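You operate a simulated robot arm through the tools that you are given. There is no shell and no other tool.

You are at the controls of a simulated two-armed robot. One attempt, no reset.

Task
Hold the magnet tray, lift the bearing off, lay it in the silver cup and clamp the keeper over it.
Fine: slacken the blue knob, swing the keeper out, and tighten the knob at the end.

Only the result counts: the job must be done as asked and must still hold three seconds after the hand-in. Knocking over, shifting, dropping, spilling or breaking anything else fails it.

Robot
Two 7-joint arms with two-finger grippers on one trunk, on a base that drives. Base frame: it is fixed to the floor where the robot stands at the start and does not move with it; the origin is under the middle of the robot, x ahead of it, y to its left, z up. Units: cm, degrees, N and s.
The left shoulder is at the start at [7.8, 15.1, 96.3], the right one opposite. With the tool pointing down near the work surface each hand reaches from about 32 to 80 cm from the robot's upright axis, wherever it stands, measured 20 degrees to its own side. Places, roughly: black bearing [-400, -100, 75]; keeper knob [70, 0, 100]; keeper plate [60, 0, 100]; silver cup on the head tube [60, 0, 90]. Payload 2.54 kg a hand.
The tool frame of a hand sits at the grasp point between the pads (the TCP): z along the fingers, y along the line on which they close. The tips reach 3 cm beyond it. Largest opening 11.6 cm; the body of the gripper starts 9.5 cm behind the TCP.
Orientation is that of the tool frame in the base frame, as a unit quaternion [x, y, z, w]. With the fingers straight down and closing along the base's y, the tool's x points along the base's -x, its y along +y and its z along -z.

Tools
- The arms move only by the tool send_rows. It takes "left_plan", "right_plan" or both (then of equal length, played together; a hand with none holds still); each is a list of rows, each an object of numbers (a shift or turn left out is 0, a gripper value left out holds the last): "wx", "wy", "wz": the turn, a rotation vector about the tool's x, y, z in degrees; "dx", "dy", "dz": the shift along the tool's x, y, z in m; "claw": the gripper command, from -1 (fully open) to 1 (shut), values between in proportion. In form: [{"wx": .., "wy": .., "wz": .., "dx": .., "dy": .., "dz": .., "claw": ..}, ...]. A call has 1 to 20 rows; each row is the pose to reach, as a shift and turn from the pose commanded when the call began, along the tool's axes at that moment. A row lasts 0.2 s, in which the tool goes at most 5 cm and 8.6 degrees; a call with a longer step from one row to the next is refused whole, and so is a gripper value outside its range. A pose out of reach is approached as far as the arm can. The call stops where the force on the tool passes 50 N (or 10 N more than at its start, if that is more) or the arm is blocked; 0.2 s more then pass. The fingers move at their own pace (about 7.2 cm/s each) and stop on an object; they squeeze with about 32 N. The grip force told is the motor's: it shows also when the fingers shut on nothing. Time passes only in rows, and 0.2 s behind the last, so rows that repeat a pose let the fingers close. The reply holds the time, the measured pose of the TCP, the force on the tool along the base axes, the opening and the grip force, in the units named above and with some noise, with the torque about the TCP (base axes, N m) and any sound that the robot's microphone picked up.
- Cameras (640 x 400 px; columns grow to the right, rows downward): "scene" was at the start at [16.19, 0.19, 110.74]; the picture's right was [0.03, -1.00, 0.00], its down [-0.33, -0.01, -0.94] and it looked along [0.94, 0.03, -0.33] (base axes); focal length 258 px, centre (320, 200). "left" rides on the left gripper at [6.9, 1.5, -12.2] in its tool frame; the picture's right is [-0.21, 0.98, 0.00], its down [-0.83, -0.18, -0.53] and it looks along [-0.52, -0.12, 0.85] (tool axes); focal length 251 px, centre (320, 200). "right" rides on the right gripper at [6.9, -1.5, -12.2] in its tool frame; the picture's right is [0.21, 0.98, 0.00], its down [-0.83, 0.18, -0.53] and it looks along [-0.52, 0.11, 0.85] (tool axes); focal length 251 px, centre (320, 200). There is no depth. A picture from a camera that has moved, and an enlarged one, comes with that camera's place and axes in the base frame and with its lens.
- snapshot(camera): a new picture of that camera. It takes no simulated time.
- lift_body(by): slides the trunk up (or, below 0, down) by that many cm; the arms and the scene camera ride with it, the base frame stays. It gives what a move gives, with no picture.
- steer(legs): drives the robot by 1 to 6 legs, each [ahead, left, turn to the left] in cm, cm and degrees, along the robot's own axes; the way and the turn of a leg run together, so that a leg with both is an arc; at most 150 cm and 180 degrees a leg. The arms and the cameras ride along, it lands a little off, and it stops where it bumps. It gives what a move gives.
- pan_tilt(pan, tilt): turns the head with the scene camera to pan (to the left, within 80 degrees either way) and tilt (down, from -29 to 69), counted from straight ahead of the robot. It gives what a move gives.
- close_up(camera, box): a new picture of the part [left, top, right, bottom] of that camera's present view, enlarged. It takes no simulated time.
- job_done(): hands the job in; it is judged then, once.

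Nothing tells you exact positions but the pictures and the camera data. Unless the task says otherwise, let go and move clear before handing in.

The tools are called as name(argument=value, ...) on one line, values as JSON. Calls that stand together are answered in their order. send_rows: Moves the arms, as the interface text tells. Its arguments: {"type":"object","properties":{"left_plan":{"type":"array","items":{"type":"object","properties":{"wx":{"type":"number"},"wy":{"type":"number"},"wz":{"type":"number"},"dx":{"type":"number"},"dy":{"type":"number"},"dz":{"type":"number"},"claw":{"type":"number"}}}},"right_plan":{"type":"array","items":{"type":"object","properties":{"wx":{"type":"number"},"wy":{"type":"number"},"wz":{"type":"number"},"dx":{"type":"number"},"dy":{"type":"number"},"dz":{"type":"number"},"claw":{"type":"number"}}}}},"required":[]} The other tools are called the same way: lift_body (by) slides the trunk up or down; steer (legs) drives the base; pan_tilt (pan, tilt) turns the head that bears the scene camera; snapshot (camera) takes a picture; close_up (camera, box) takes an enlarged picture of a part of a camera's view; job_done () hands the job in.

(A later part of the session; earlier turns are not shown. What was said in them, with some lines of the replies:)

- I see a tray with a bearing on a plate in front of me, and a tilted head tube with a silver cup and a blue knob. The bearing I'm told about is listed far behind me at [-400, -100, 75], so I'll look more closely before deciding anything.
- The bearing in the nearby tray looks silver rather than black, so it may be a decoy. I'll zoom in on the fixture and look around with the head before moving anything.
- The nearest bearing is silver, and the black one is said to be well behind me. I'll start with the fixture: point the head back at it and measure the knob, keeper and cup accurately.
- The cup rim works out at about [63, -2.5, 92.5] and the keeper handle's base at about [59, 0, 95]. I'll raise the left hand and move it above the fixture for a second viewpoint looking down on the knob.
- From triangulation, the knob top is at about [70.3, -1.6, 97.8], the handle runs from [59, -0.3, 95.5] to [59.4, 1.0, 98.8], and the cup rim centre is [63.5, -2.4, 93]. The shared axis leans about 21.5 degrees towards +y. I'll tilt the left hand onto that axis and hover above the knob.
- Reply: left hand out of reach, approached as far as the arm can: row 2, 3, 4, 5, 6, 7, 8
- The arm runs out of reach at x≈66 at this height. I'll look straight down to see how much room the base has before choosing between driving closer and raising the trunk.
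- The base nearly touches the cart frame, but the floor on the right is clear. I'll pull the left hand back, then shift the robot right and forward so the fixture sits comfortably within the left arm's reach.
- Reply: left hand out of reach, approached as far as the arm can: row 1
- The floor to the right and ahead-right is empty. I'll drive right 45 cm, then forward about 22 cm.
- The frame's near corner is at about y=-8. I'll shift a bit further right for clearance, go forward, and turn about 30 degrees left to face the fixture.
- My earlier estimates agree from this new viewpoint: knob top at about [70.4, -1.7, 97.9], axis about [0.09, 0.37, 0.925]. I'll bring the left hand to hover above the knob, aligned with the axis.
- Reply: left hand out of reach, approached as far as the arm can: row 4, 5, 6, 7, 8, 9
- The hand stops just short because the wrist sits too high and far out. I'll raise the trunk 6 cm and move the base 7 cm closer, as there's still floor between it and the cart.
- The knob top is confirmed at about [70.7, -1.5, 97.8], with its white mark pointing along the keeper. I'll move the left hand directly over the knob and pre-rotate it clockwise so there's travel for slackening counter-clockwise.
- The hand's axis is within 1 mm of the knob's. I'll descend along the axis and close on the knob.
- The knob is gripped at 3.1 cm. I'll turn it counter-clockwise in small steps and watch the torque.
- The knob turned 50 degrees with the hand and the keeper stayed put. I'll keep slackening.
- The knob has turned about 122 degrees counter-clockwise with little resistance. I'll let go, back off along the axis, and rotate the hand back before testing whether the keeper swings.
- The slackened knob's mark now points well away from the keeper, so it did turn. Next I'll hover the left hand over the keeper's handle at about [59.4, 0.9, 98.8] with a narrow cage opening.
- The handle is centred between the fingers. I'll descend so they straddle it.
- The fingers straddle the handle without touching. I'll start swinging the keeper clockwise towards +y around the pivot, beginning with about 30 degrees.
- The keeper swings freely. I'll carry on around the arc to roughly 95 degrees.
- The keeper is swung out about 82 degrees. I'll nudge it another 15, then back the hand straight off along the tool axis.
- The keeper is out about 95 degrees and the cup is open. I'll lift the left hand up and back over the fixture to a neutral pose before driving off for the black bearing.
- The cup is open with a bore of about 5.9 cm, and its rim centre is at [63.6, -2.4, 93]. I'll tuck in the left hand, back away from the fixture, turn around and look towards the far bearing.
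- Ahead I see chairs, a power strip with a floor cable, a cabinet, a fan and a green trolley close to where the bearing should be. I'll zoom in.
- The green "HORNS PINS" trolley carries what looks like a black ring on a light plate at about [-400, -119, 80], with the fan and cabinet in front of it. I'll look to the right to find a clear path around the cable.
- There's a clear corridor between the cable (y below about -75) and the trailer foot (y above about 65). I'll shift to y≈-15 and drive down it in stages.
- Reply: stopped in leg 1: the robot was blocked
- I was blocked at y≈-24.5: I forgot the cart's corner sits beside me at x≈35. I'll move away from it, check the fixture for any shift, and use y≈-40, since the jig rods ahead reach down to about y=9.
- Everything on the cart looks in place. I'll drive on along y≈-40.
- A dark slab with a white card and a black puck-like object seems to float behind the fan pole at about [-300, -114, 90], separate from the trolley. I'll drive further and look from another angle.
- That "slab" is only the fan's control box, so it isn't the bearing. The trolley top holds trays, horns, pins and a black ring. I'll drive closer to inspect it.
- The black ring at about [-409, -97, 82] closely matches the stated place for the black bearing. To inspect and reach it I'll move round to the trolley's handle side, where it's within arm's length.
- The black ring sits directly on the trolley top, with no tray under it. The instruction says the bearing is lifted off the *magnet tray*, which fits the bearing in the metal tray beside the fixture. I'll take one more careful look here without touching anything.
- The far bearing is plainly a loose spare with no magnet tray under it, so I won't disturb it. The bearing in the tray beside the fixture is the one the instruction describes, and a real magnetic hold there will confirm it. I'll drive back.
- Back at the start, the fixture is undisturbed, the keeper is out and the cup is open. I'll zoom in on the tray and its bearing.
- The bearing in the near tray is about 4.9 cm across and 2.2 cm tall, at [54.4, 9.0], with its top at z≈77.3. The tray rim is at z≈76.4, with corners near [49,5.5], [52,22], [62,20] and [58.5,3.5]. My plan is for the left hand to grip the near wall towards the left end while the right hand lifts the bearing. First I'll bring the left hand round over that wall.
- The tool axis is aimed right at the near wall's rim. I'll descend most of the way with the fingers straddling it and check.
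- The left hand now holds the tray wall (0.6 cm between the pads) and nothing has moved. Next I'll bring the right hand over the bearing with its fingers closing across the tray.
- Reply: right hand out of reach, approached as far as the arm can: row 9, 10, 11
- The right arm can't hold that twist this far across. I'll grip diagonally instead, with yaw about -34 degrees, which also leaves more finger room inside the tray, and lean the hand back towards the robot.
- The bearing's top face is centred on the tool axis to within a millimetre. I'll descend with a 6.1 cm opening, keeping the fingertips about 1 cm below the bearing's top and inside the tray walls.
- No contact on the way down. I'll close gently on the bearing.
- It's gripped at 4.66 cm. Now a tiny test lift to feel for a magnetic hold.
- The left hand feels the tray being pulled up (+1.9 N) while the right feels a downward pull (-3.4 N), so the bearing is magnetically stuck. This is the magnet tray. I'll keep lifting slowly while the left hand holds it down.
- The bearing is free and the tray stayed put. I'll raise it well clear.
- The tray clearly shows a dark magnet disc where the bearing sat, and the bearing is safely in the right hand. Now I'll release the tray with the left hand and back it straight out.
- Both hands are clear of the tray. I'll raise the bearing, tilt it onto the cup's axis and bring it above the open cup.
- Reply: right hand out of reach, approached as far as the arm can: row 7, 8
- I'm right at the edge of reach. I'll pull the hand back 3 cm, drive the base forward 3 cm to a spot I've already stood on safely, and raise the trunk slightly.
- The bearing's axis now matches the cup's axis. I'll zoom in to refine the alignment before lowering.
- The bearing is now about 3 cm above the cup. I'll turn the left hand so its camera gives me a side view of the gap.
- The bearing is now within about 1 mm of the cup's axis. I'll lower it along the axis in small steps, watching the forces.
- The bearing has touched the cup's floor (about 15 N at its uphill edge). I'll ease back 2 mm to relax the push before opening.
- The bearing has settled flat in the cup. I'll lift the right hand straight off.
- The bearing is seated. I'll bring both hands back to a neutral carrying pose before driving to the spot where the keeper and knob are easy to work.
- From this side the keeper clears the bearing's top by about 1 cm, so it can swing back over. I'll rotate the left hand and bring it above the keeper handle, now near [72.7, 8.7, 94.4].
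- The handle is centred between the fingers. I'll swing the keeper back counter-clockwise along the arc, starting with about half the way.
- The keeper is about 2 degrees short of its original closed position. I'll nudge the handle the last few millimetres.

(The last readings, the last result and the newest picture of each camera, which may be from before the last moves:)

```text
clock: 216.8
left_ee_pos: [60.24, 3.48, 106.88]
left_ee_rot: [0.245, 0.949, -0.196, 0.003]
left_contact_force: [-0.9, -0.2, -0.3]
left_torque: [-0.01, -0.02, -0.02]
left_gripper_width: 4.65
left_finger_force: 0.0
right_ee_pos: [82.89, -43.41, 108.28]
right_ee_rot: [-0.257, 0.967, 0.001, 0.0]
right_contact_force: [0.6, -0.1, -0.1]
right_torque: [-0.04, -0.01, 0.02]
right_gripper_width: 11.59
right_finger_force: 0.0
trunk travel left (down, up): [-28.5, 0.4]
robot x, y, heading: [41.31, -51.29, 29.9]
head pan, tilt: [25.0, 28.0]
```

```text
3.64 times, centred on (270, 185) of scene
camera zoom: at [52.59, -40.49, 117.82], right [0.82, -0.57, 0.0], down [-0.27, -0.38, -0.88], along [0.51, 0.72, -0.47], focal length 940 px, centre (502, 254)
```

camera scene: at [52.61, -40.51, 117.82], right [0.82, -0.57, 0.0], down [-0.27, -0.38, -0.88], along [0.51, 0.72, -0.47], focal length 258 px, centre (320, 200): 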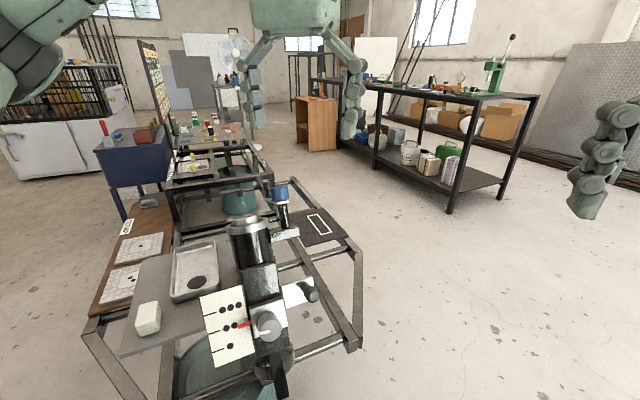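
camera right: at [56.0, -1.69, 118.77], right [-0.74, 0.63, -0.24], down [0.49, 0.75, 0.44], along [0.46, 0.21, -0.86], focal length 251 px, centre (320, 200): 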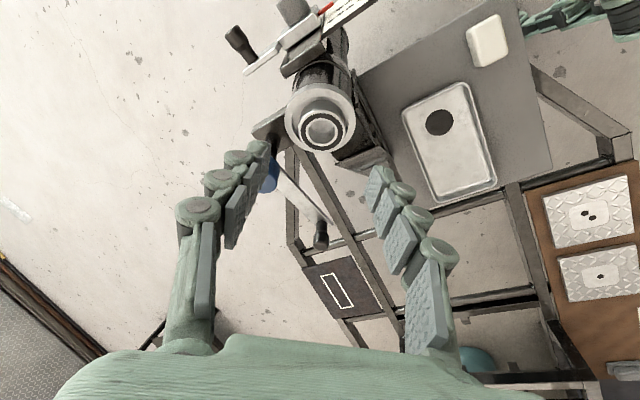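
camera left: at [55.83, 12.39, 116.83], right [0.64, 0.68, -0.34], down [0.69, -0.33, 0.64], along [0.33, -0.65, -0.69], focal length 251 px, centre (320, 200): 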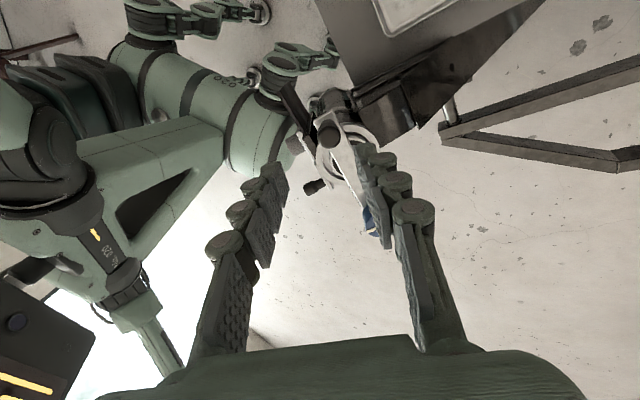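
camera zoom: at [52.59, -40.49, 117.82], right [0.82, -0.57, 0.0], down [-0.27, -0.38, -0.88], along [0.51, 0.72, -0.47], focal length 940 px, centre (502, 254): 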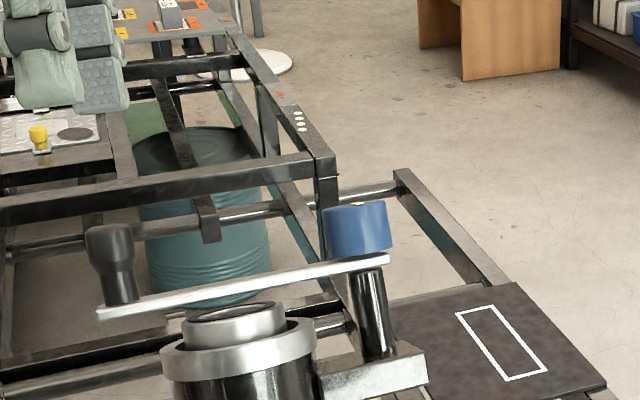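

The keeper is back over the bearing and staying put. Now I'll move the left hand above the knob and pre-rotate it counter-clockwise, ready to tighten clockwise.

send_rows(left_plan=[{"dx": -0.01, "dy": 0.004, "wz": -7.7}, {"dx": -0.02, "dy": 0.008, "wz": -15.4}, {"dx": -0.03, "dy": 0.012, "wz": -23.1}, {"dx": -0.04, "dy": 0.016, "wz": -30.8}, {"dx": -0.05, "dy": 0.02, "wz": -38.5}, {"dx": -0.06, "dy": 0.024, "wz": -46.2, "claw": -0.2}, {"dx": -0.07, "dy": 0.028, "wz": -53.9}, {"dx": -0.08, "dy": 0.032, "wz": -61.6}, {"dx": -0.09, "dy": 0.036, "wz": -69.3}, {"dx": -0.1058, "dy": 0.041, "wz": -77}, {"dx": -0.1058, "dy": 0.041, "dz": 0.005, "wz": -84.7}, {"dx": -0.1058, "dy": 0.041, "dz": 0.01, "wz": -92.4}, {"dx": -0.1058, "dy": 0.041, "dz": 0.015, "wz": -100.1}, {"dx": -0.1058, "dy": 0.041, "dz": 0.02, "wz": -107.8}, {"dx": -0.1058, "dy": 0.041, "dz": 0.02, "wz": -115.5}, {"dx": -0.1058, "dy": 0.041, "dz": 0.02, "wz": -123.2}, {"dx": -0.1058, "dy": 0.041, "dz": 0.02, "wz": -131}, {"dx": -0.1058, "dy": 0.041, "dz": 0.02, "wz": -131}])

snapshot(camera="left")

close_up(camera="left", box=[270, 90, 370, 190])

close_up(camera="scene", box=[200, 110, 340, 240])

```text
clock: 220.6
left_ee_pos: [71.27, 1.05, 104.53]
left_ee_rot: [0.763, -0.616, 0.083, 0.178]
left_contact_force: [0.2, 0.8, -0.5]
left_torque: [-0.04, 0.0, 0.02]
left_gripper_width: 6.95
left_finger_force: 0.0
right_ee_pos: [82.97, -43.18, 108.21]
right_ee_rot: [-0.257, 0.966, 0.0, 0.0]
right_contact_force: [-0.1, -0.7, 1.0]
right_torque: [0.03, 0.02, 0.03]
right_gripper_width: 11.61
right_finger_force: 0.0
trunk travel left (down, up): [-28.5, 0.4]
robot x, y, heading: [41.65, -51.03, 30.0]
head pan, tilt: [25.0, 28.0]
```

```text
taken
camera left: at [72.37, -1.03, 118.43], right [-1.0, 0.02, 0.09], down [0.04, 0.98, 0.18], along [-0.09, 0.18, -0.98], focal length 251 px, centre (320, 200)
```

left: 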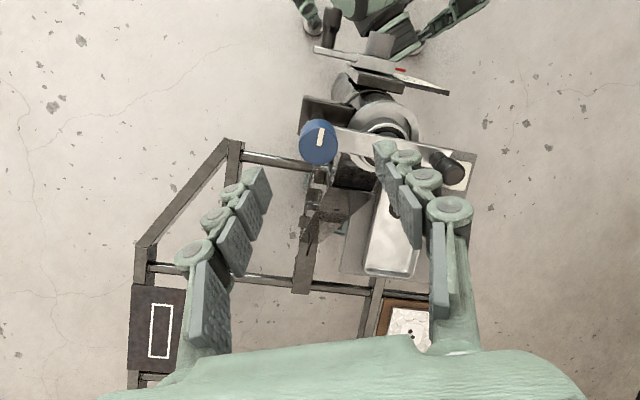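

```text
4.00 times, centred on (320, 140) of left
camera zoom: at [72.37, -1.03, 118.43], right [-1.0, 0.02, 0.09], down [0.04, 0.98, 0.18], along [-0.09, 0.18, -0.98], focal length 1006 px, centre (320, 440)
```

zoom: 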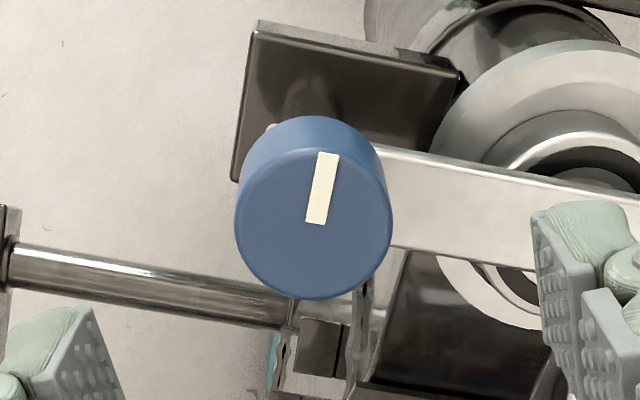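

```text
3.08 times, centred on (270, 175) of scene
camera zoom: at [52.6, -40.5, 117.82], right [0.82, -0.57, 0.0], down [-0.27, -0.38, -0.88], along [0.51, 0.72, -0.47], focal length 795 px, centre (474, 277)
```

zoom: 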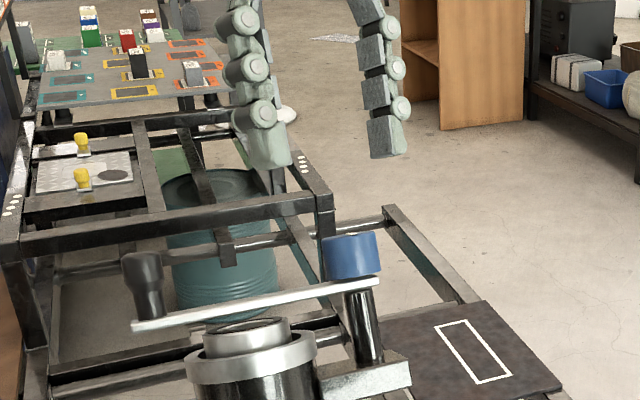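

send_rows(left_plan=[{"dy": -0.0012, "dz": 0.02}, {"dy": -0.0012, "dz": 0.04}, {"dy": -0.0012, "dz": 0.061}, {"dy": -0.0012, "dz": 0.061}, {"dy": -0.0012, "dz": 0.061, "claw": 0.3}, {"dy": -0.0012, "dz": 0.061, "claw": 1}, {"dy": -0.0012, "dz": 0.061, "claw": 1}, {"dy": -0.0012, "dz": 0.061, "claw": 1}])

snapshot(camera="left")

close_up(camera="scene", box=[200, 110, 340, 240])

```text
clock: 222.4
left_ee_pos: [70.81, -1.13, 98.9]
left_ee_rot: [0.763, -0.616, 0.083, 0.177]
left_contact_force: [5.1, 1.6, -1.1]
left_torque: [0.15, -0.24, 0.1]
left_gripper_width: 3.11
left_finger_force: 45.0
right_ee_pos: [82.98, -43.33, 108.18]
right_ee_rot: [-0.257, 0.966, 0.0, 0.0]
right_contact_force: [-0.1, 0.2, 0.2]
right_torque: [-0.01, -0.01, 0.0]
right_gripper_width: 11.6
right_finger_force: 0.1
trunk travel left (down, up): [-28.5, 0.4]
robot x, y, heading: [41.01, -50.92, 30.0]
head pan, tilt: [25.0, 28.0]
```

```text
taken
camera left: at [71.95, -3.24, 112.81], right [-1.0, 0.02, 0.09], down [0.04, 0.98, 0.18], along [-0.08, 0.18, -0.98], focal length 251 px, centre (320, 200)
```

left: 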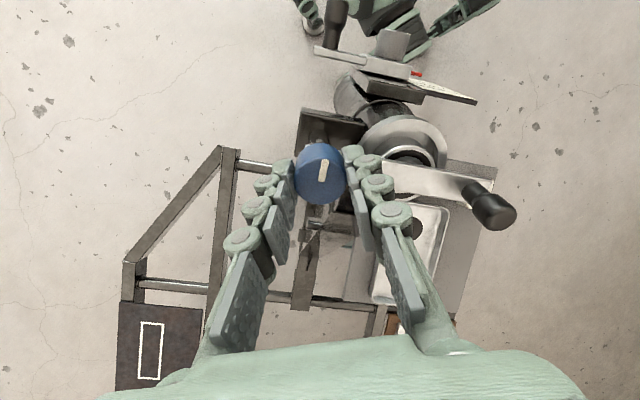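

```text
3.08 times, centred on (270, 175) of scene
camera zoom: at [52.66, -40.49, 117.81], right [0.82, -0.57, 0.0], down [-0.27, -0.38, -0.88], along [0.51, 0.72, -0.47], focal length 795 px, centre (474, 277)
```

zoom: 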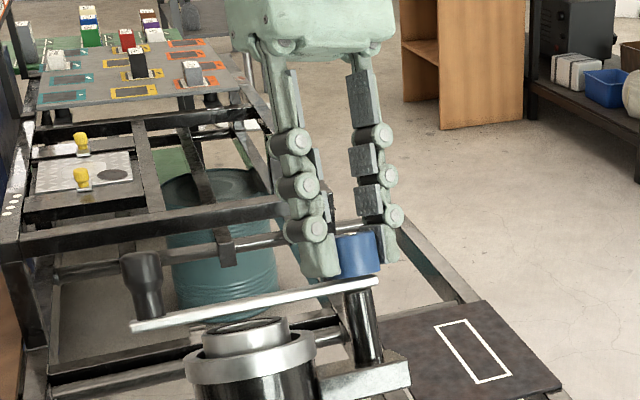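

The knob is gripped. I'll turn it clockwise in steps and watch whether the keeper drags.

send_rows(left_plan=[{"wz": 6, "claw": 1}, {"wz": 12}, {"wz": 18}, {"wz": 24}, {"wz": 30}, {"wz": 36}, {"wz": 42}, {"wz": 48}, {"wz": 54}, {"wz": 60}, {"wz": 60}])

close_up(camera="left", box=[240, 20, 480, 240])

close_up(camera="scene", box=[200, 110, 340, 240])

```text
clock: 224.8
left_ee_pos: [70.96, -1.2, 98.83]
left_ee_rot: [-0.351, 0.916, -0.161, -0.111]
left_contact_force: [13.3, 8.0, 11.4]
left_torque: [0.5, -0.79, 0.26]
left_gripper_width: 3.11
left_finger_force: 44.6
right_ee_pos: [82.88, -43.35, 108.24]
right_ee_rot: [-0.257, 0.966, 0.0, -0.001]
right_contact_force: [-0.7, -0.6, -0.4]
right_torque: [-0.01, -0.02, -0.04]
right_gripper_width: 11.59
right_finger_force: 0.0
trunk travel left (down, up): [-28.5, 0.4]
robot x, y, heading: [41.56, -51.55, 29.7]
head pan, tilt: [25.0, 28.0]
```

```text
1.82 times, centred on (360, 130) of left
camera zoom: at [65.79, 0.17, 112.01], right [-0.51, 0.82, -0.28], down [0.77, 0.57, 0.27], along [0.38, -0.08, -0.92], focal length 457 px, centre (247, 327)
```

zoom: 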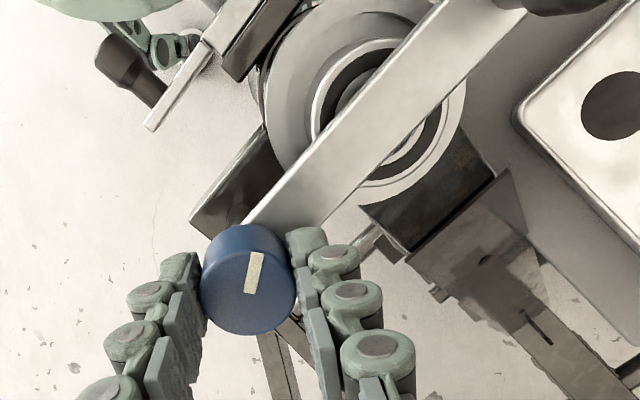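

```text
3.08 times, centred on (270, 175) of scene
camera zoom: at [52.67, -40.51, 117.82], right [0.82, -0.57, 0.0], down [-0.27, -0.38, -0.88], along [0.51, 0.72, -0.47], focal length 795 px, centre (474, 277)
```

zoom: 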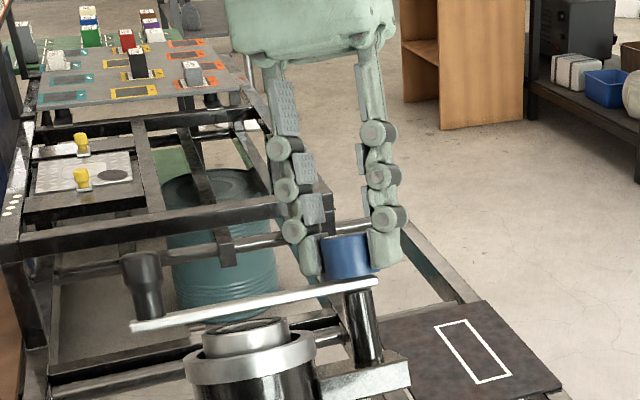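

send_rows(left_plan=[{"wz": 6, "claw": 1}, {"wz": 12}, {"wz": 18}, {"wz": 24}, {"wz": 30}, {"wz": 36}, {"wz": 42}, {"wz": 48}, {"wz": 54}, {"wz": 60}, {"wz": 60}])

close_up(camera="left", box=[240, 20, 480, 240])

close_up(camera="scene", box=[200, 110, 340, 240])

```text
clock: 227.2
left_ee_pos: [70.74, -1.03, 98.79]
left_ee_rot: [0.154, 0.968, -0.196, -0.018]
left_contact_force: [-1.6, 7.2, 6.3]
left_torque: [0.29, 0.59, -0.16]
left_gripper_width: 3.1
left_finger_force: 44.7
right_ee_pos: [82.92, -43.37, 108.24]
right_ee_rot: [-0.257, 0.966, 0.001, 0.001]
right_contact_force: [-0.5, 0.4, -0.5]
right_torque: [0.02, -0.02, -0.01]
right_gripper_width: 11.62
right_finger_force: 0.0
trunk travel left (down, up): [-28.5, 0.4]
robot x, y, heading: [41.41, -51.27, 30.2]
head pan, tilt: [25.0, 28.0]
```

```text
1.82 times, centred on (360, 130) of left
camera zoom: at [65.58, 6.76, 109.28], right [0.49, 0.79, -0.37], down [0.78, -0.21, 0.58], along [0.38, -0.57, -0.72], focal length 457 px, centre (247, 327)
```

zoom: 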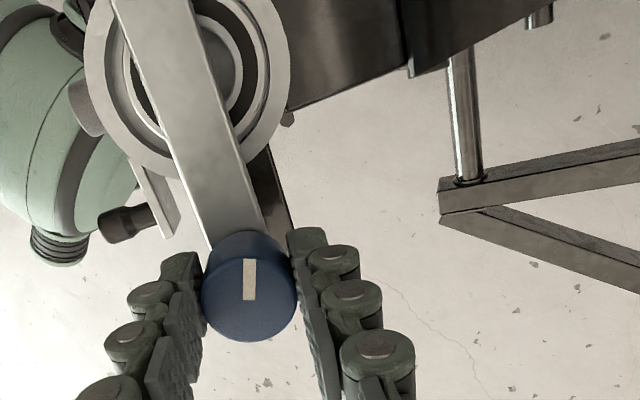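

```text
3.08 times, centred on (270, 175) of scene
camera zoom: at [52.55, -40.49, 117.82], right [0.82, -0.57, 0.0], down [-0.27, -0.38, -0.88], along [0.51, 0.72, -0.47], focal length 795 px, centre (474, 277)
```

zoom: 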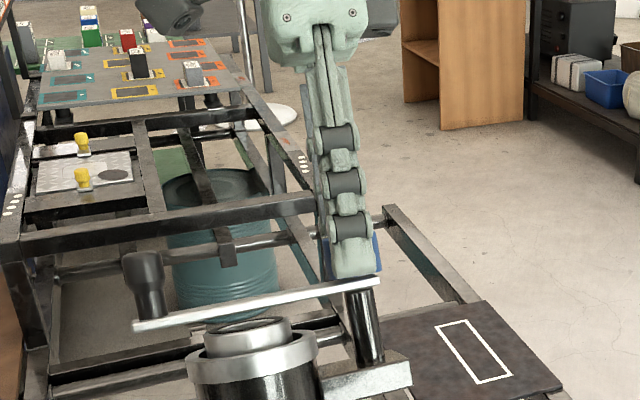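

The knob followed for most of that turn and then began slipping in the grip, so it's getting tight. I'll turn a little further to confirm it's at its stop.

send_rows(left_plan=[{"wz": 5, "claw": 1}, {"wz": 10}, {"wz": 15}, {"wz": 20}, {"wz": 25}, {"wz": 25}])

close_up(camera="left", box=[240, 20, 480, 240])

close_up(camera="scene", box=[200, 110, 340, 240])

```text
clock: 228.6
left_ee_pos: [70.87, -1.15, 98.79]
left_ee_rot: [0.361, 0.912, -0.194, 0.026]
left_contact_force: [0.8, -2.6, -6.3]
left_torque: [0.04, 0.12, 0.42]
left_gripper_width: 3.09
left_finger_force: 45.0
right_ee_pos: [82.98, -43.28, 108.2]
right_ee_rot: [-0.257, 0.966, 0.001, 0.0]
right_contact_force: [0.1, -0.5, -0.2]
right_torque: [-0.02, 0.02, 0.01]
right_gripper_width: 11.59
right_finger_force: 0.1
trunk travel left (down, up): [-28.5, 0.4]
robot x, y, heading: [41.37, -51.44, 30.2]
head pan, tilt: [25.0, 28.0]
```

```text
1.82 times, centred on (360, 130) of left
camera zoom: at [67.78, 8.76, 108.24], right [0.81, 0.51, -0.29], down [0.54, -0.46, 0.71], along [0.23, -0.73, -0.64], focal length 457 px, centre (247, 327)
```

zoom: 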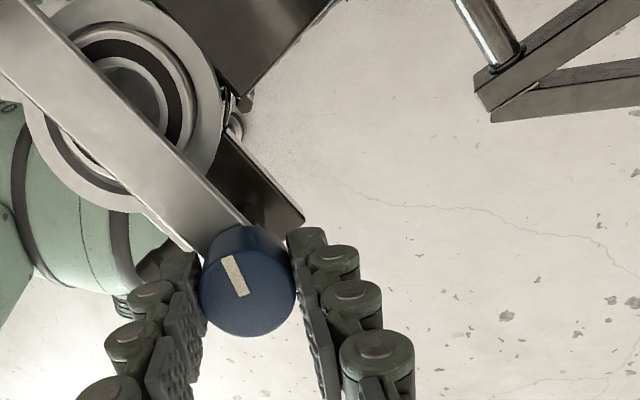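

```text
3.08 times, centred on (270, 175) of scene
camera zoom: at [52.63, -40.48, 117.81], right [0.82, -0.57, 0.0], down [-0.27, -0.38, -0.88], along [0.51, 0.72, -0.47], focal length 795 px, centre (474, 277)
```

zoom: 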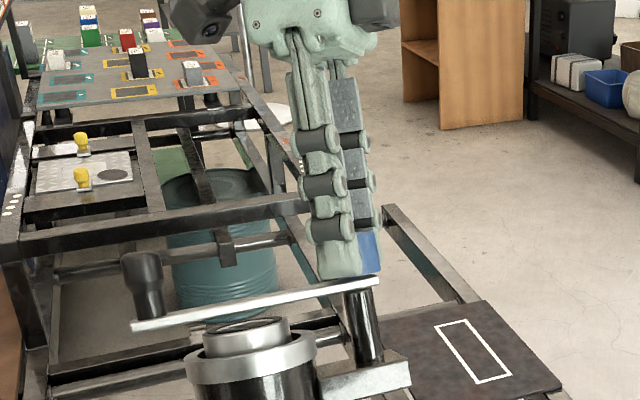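

The hand turned 25 degrees but the knob moved only a few, so it's tight against its stop, slightly past its original position. I'll release it and back off along the axis.

send_rows(left_plan=[{"claw": 0.2}, {"claw": -0.3}, {"claw": -0.3}, {"claw": -0.3, "dz": -0.02}, {"claw": -0.3, "dz": -0.05}, {"claw": -0.3, "dz": -0.08}, {"claw": -0.3, "dz": -0.08}])

close_up(camera="left", box=[180, 20, 380, 180])

close_up(camera="scene", box=[200, 110, 340, 240])

```text
clock: 230.2
left_ee_pos: [71.49, 1.76, 106.26]
left_ee_rot: [0.359, 0.912, -0.195, 0.027]
left_contact_force: [-1.1, -0.2, -0.4]
left_torque: [0.01, 0.01, 0.03]
left_gripper_width: 7.54
left_finger_force: 0.0
right_ee_pos: [82.96, -43.35, 108.18]
right_ee_rot: [-0.257, 0.966, 0.001, 0.001]
right_contact_force: [0.0, 0.0, -0.1]
right_torque: [-0.01, -0.02, 0.0]
right_gripper_width: 11.57
right_finger_force: 0.1
trunk travel left (down, up): [-28.5, 0.4]
robot x, y, heading: [41.31, -51.25, 29.8]
head pan, tilt: [25.0, 28.0]
```

```text
2.50 times, centred on (280, 100) of left
camera zoom: at [68.45, 11.76, 115.7], right [0.81, 0.51, -0.29], down [0.54, -0.45, 0.71], along [0.23, -0.73, -0.64], focal length 629 px, centre (420, 450)
```

zoom: 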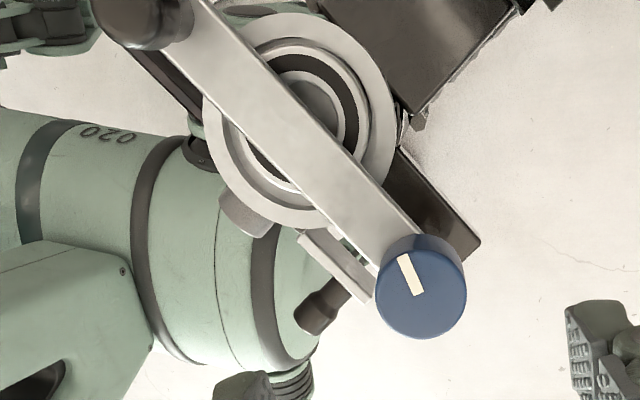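

```text
3.08 times, centred on (270, 175) of scene
camera zoom: at [52.6, -40.48, 117.82], right [0.82, -0.57, 0.0], down [-0.27, -0.38, -0.88], along [0.51, 0.72, -0.47], focal length 795 px, centre (474, 277)
```

zoom: 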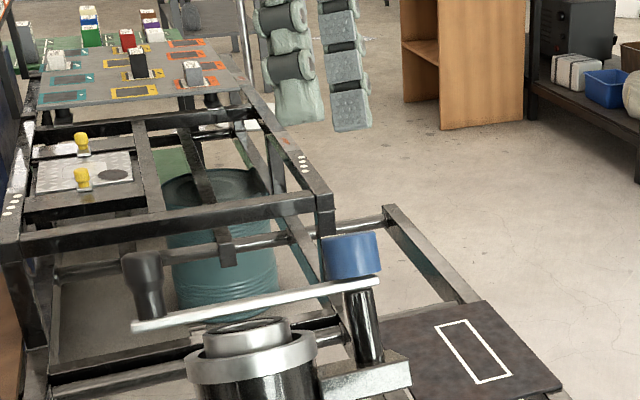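

The keeper lies over the bearing, and the knob mark is back at its original angle relative to the keeper. I'll bring the left hand up and clear, then do a final inspection.

send_rows(left_plan=[{"dx": -0.005, "dy": -0.008, "dz": -0.023, "wx": -3.3, "wy": 1.9}, {"dx": -0.014, "dy": -0.035, "dz": -0.02, "wx": -6.6, "wy": 3.7}, {"dx": -0.025, "dy": -0.065, "dz": -0.012, "wx": -9.9, "wy": 5.6}, {"dx": -0.037, "dy": -0.097, "dz": -0.004, "wx": -13.2, "wy": 7.4}, {"dx": -0.05, "dy": -0.13, "dz": 0.0035, "wx": -16.5, "wy": 9.2}, {"dx": -0.05, "dy": -0.13, "dz": 0.0035, "wx": -19.8, "wy": 11.1}, {"dx": -0.05, "dy": -0.13, "dz": 0.0035, "wx": -19.8, "wy": 11.1}])

send_rows(left_plan=[{"wz": -8}, {"wz": -16}, {"wz": -24}, {"wz": -32}, {"wz": -40}, {"wz": -48}, {"wz": -56}, {"wz": -64}, {"wz": -72}, {"wz": -72}])

snapshot(camera="scene")

close_up(camera="scene", box=[210, 160, 310, 240])

snapshot(camera="left")

```text
clock: 231.8
left_ee_pos: [66.58, -10.23, 111.23]
left_ee_rot: [0.367, 0.93, 0.001, -0.001]
left_contact_force: [0.2, 0.0, 0.7]
left_torque: [-0.01, 0.02, -0.01]
left_gripper_width: 7.54
left_finger_force: 0.1
right_ee_pos: [82.87, -43.28, 108.27]
right_ee_rot: [-0.258, 0.966, 0.001, 0.0]
right_contact_force: [0.9, -0.6, 0.4]
right_torque: [0.0, -0.01, 0.0]
right_gripper_width: 11.62
right_finger_force: 0.1
trunk travel left (down, up): [-28.5, 0.4]
robot x, y, heading: [41.65, -50.96, 29.9]
head pan, tilt: [25.0, 28.0]
```

```text
clock: 234.0
left_ee_pos: [66.58, -10.12, 111.15]
left_ee_rot: [-0.251, 0.968, 0.001, 0.0]
left_contact_force: [-0.7, -0.1, -0.2]
left_torque: [-0.01, -0.01, 0.0]
left_gripper_width: 7.52
left_finger_force: 0.2
right_ee_pos: [82.82, -43.4, 108.22]
right_ee_rot: [-0.258, 0.966, 0.001, 0.0]
right_contact_force: [0.1, 0.3, 0.3]
right_torque: [0.01, -0.01, -0.01]
right_gripper_width: 11.57
right_finger_force: 0.0
trunk travel left (down, up): [-28.5, 0.4]
robot x, y, heading: [41.95, -51.62, 30.2]
head pan, tilt: [25.0, 28.0]
```

```text
taken
camera scene: at [52.6, -40.5, 117.82], right [0.82, -0.57, 0.0], down [-0.27, -0.38, -0.88], along [0.51, 0.72, -0.47], focal length 258 px, centre (320, 200)
```

scene: 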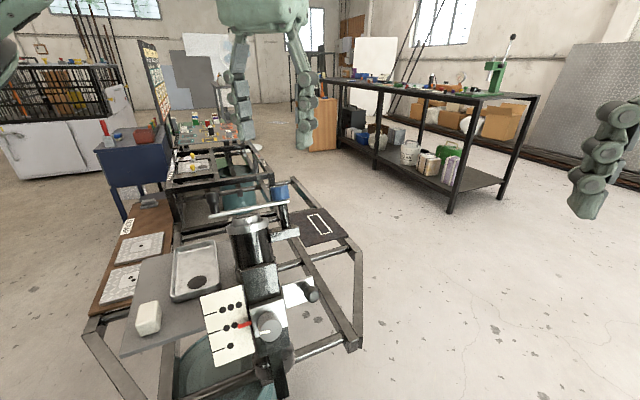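

```text
5.00 times, centred on (260, 200) of scene
camera zoom: at [52.6, -40.5, 117.82], right [0.82, -0.57, 0.0], down [-0.27, -0.38, -0.88], along [0.51, 0.72, -0.47], focal length 1292 px, centre (620, 200)
```

zoom: 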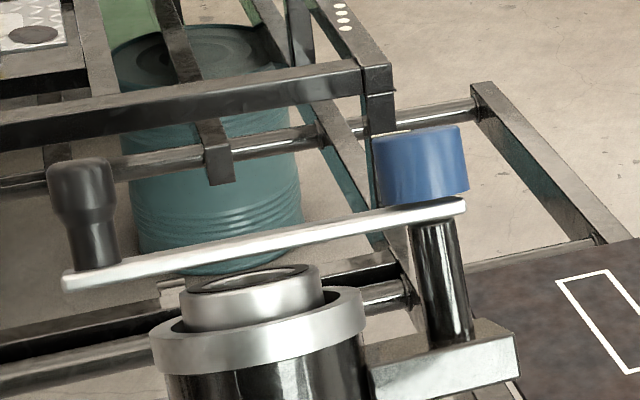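

```text
taken
camera left: at [59.64, -12.38, 123.42], right [-0.29, 0.96, 0.0], down [0.81, 0.24, 0.53], along [0.51, 0.16, -0.85], focal length 251 px, centre (320, 200)
```

left: 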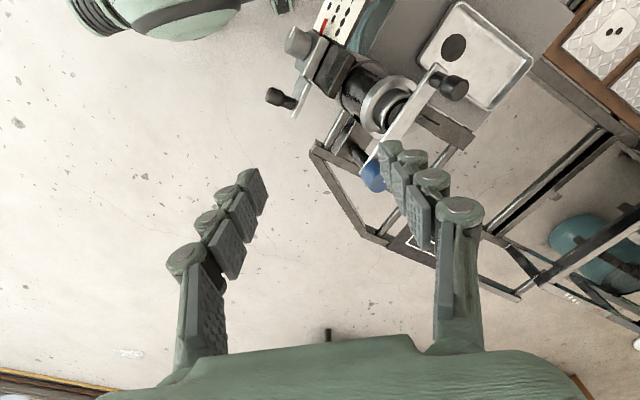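

close_up(camera="left", box=[340, 50, 480, 200])

close_up(camera="scene", box=[90, 220, 350, 400])

```text
2.67 times, centred on (410, 125) of left
camera zoom: at [59.64, -12.38, 123.42], right [-0.29, 0.96, 0.0], down [0.81, 0.24, 0.53], along [0.51, 0.16, -0.85], focal length 670 px, centre (80, 400)
```

zoom: 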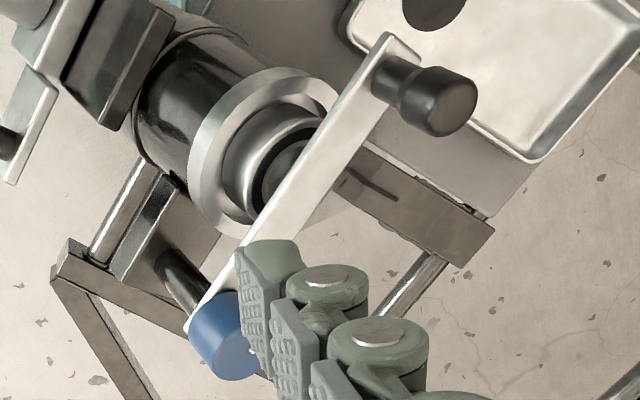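

```text
2.22 times, centred on (220, 310) of scene
camera zoom: at [52.6, -40.5, 117.82], right [0.82, -0.57, 0.0], down [-0.27, -0.38, -0.88], along [0.51, 0.72, -0.47], focal length 574 px, centre (542, -44)
```

zoom: 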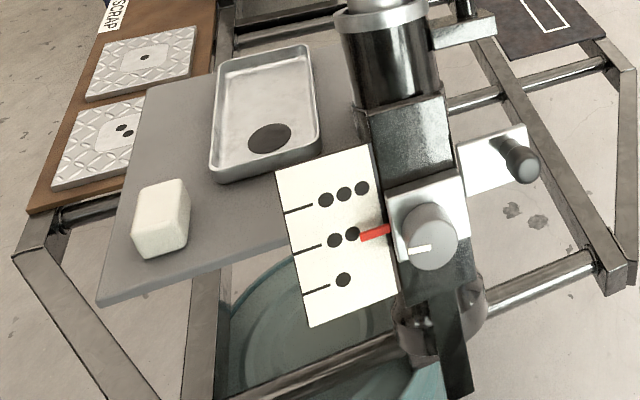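

All is in order: the bearing is in the cup under the keeper, the knob is tight, and the tray, block and second clamp are undisturbed. I'll pull the left hand well clear, back the base off a little, and check that nothing drifts.

send_rows(left_plan=[{"dx": 0.03, "dy": -0.02, "dz": -0.01}, {"dx": 0.06, "dy": -0.04, "dz": -0.02}, {"dx": 0.09, "dy": -0.06, "dz": -0.02}, {"dx": 0.1, "dy": -0.07, "dz": -0.02}, {"dx": 0.1, "dy": -0.07, "dz": -0.02}])

steer(legs=[[-15, -10, 0]])

pan_tilt(pan=22, tilt=28)

snapshot(camera="scene")

close_up(camera="scene", box=[210, 120, 340, 220])

```text
clock: 235.2
left_ee_pos: [61.11, -21.28, 113.0]
left_ee_rot: [-0.251, 0.968, 0.001, 0.0]
left_contact_force: [-0.6, -0.6, 0.1]
left_torque: [-0.01, 0.0, 0.0]
left_gripper_width: 7.55
left_finger_force: 0.1
right_ee_pos: [82.84, -43.43, 108.01]
right_ee_rot: [-0.257, 0.966, 0.001, 0.001]
right_contact_force: [-0.8, -0.4, 0.0]
right_torque: [-0.02, 0.01, -0.01]
right_gripper_width: 11.59
right_finger_force: 0.0
trunk travel left (down, up): [-28.5, 0.4]
robot x, y, heading: [41.5, -51.51, 30.0]
head pan, tilt: [25.0, 28.0]
```

```text
clock: 236.8
left_ee_pos: [53.24, -37.28, 113.08]
left_ee_rot: [-0.25, 0.968, 0.001, 0.0]
left_contact_force: [0.1, 0.9, -0.8]
left_torque: [0.02, 0.0, 0.0]
left_gripper_width: 7.56
left_finger_force: 0.1
right_ee_pos: [74.95, -59.42, 108.22]
right_ee_rot: [-0.257, 0.966, 0.0, 0.001]
right_contact_force: [0.8, -0.1, -0.9]
right_torque: [0.01, -0.01, 0.0]
right_gripper_width: 11.61
right_finger_force: 0.2
trunk travel left (down, up): [-28.5, 0.4]
robot x, y, heading: [33.36, -67.55, 30.1]
head pan, tilt: [25.0, 28.0]
```

```text
clock: 237.4
left_ee_pos: [53.15, -37.16, 112.98]
left_ee_rot: [-0.251, 0.968, 0.001, 0.0]
left_contact_force: [0.0, -0.2, 0.3]
left_torque: [0.05, 0.02, -0.02]
left_gripper_width: 7.55
left_finger_force: 0.1
right_ee_pos: [74.84, -59.37, 108.08]
right_ee_rot: [-0.257, 0.967, 0.001, 0.001]
right_contact_force: [0.2, -0.3, 1.0]
right_torque: [0.01, -0.02, 0.02]
right_gripper_width: 11.59
right_finger_force: 0.1
trunk travel left (down, up): [-28.5, 0.4]
robot x, y, heading: [33.6, -67.36, 30.0]
head pan, tilt: [22.0, 28.0]
```

```text
taken
camera scene: at [44.98, -56.82, 117.82], right [0.79, -0.62, 0.0], down [-0.29, -0.37, -0.88], along [0.54, 0.7, -0.47], focal length 258 px, centre (320, 200)
```

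scene: 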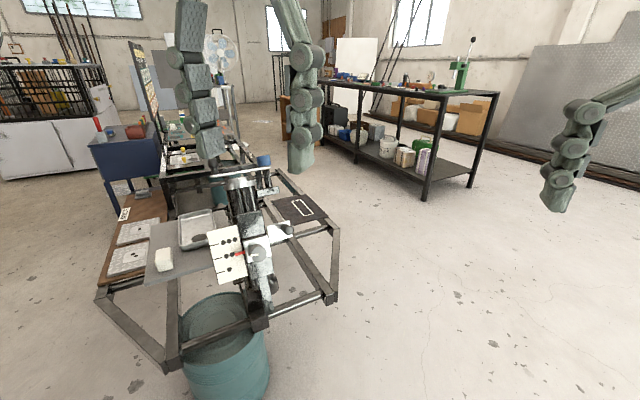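

```text
4.00 times, centred on (275, 170) of scene
camera zoom: at [44.98, -56.82, 117.82], right [0.79, -0.62, 0.0], down [-0.29, -0.37, -0.88], along [0.54, 0.7, -0.47], focal length 1034 px, centre (500, 320)
```

zoom: 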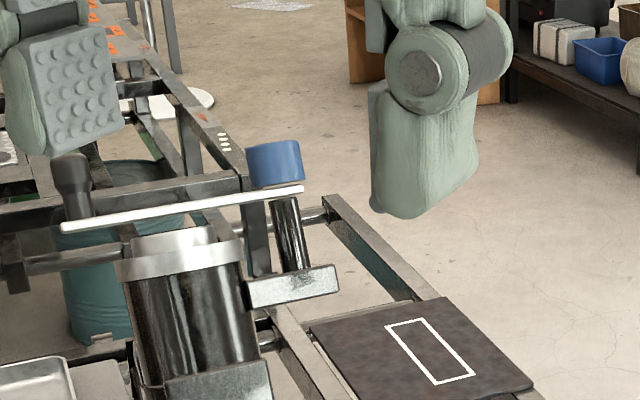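

The keeper is closed over the seated bearing, the knob is tight, the magnet tray and everything else are in place, and both hands are clear. Handing in.

job_done()

```text
The job is handed in.
```

I've handed the job in. The bearing from the magnet tray is in the silver cup, the keeper is closed over it, and the blue knob is tightened. I haven't had a pass or fail back.

- **Which bearing:** I used the bearing in the metal tray beside the fixture, not the black one your list puts at [-400, -100, 75]. I drove over to look at the black one. It lies loose on the "HORNS PINS" trolley with no tray under it, so I left it alone. The near tray clearly gripped its bearing magnetically when I lifted it, and there is a dark magnet disc where it sat.
- **Lift:** The left hand held the tray wall while the right hand pulled the bearing off. The tray did not visibly move.
- **Clamp:** The knob is back at its original angle and the grip slipped when I tried to turn it further, so I take it to be tight. The keeper passes over the centre of the cup but sits about 1 cm above the bearing rather than touching it. Turning the knob did not change the keeper's height at either end.
- **Bump:** On the way out the robot was blocked once, probably against the cart's frame beside the fixture. The tray, the bearing still on it and the fixture all looked in place afterwards.

Both hands were clear of the fixture when I handed in.
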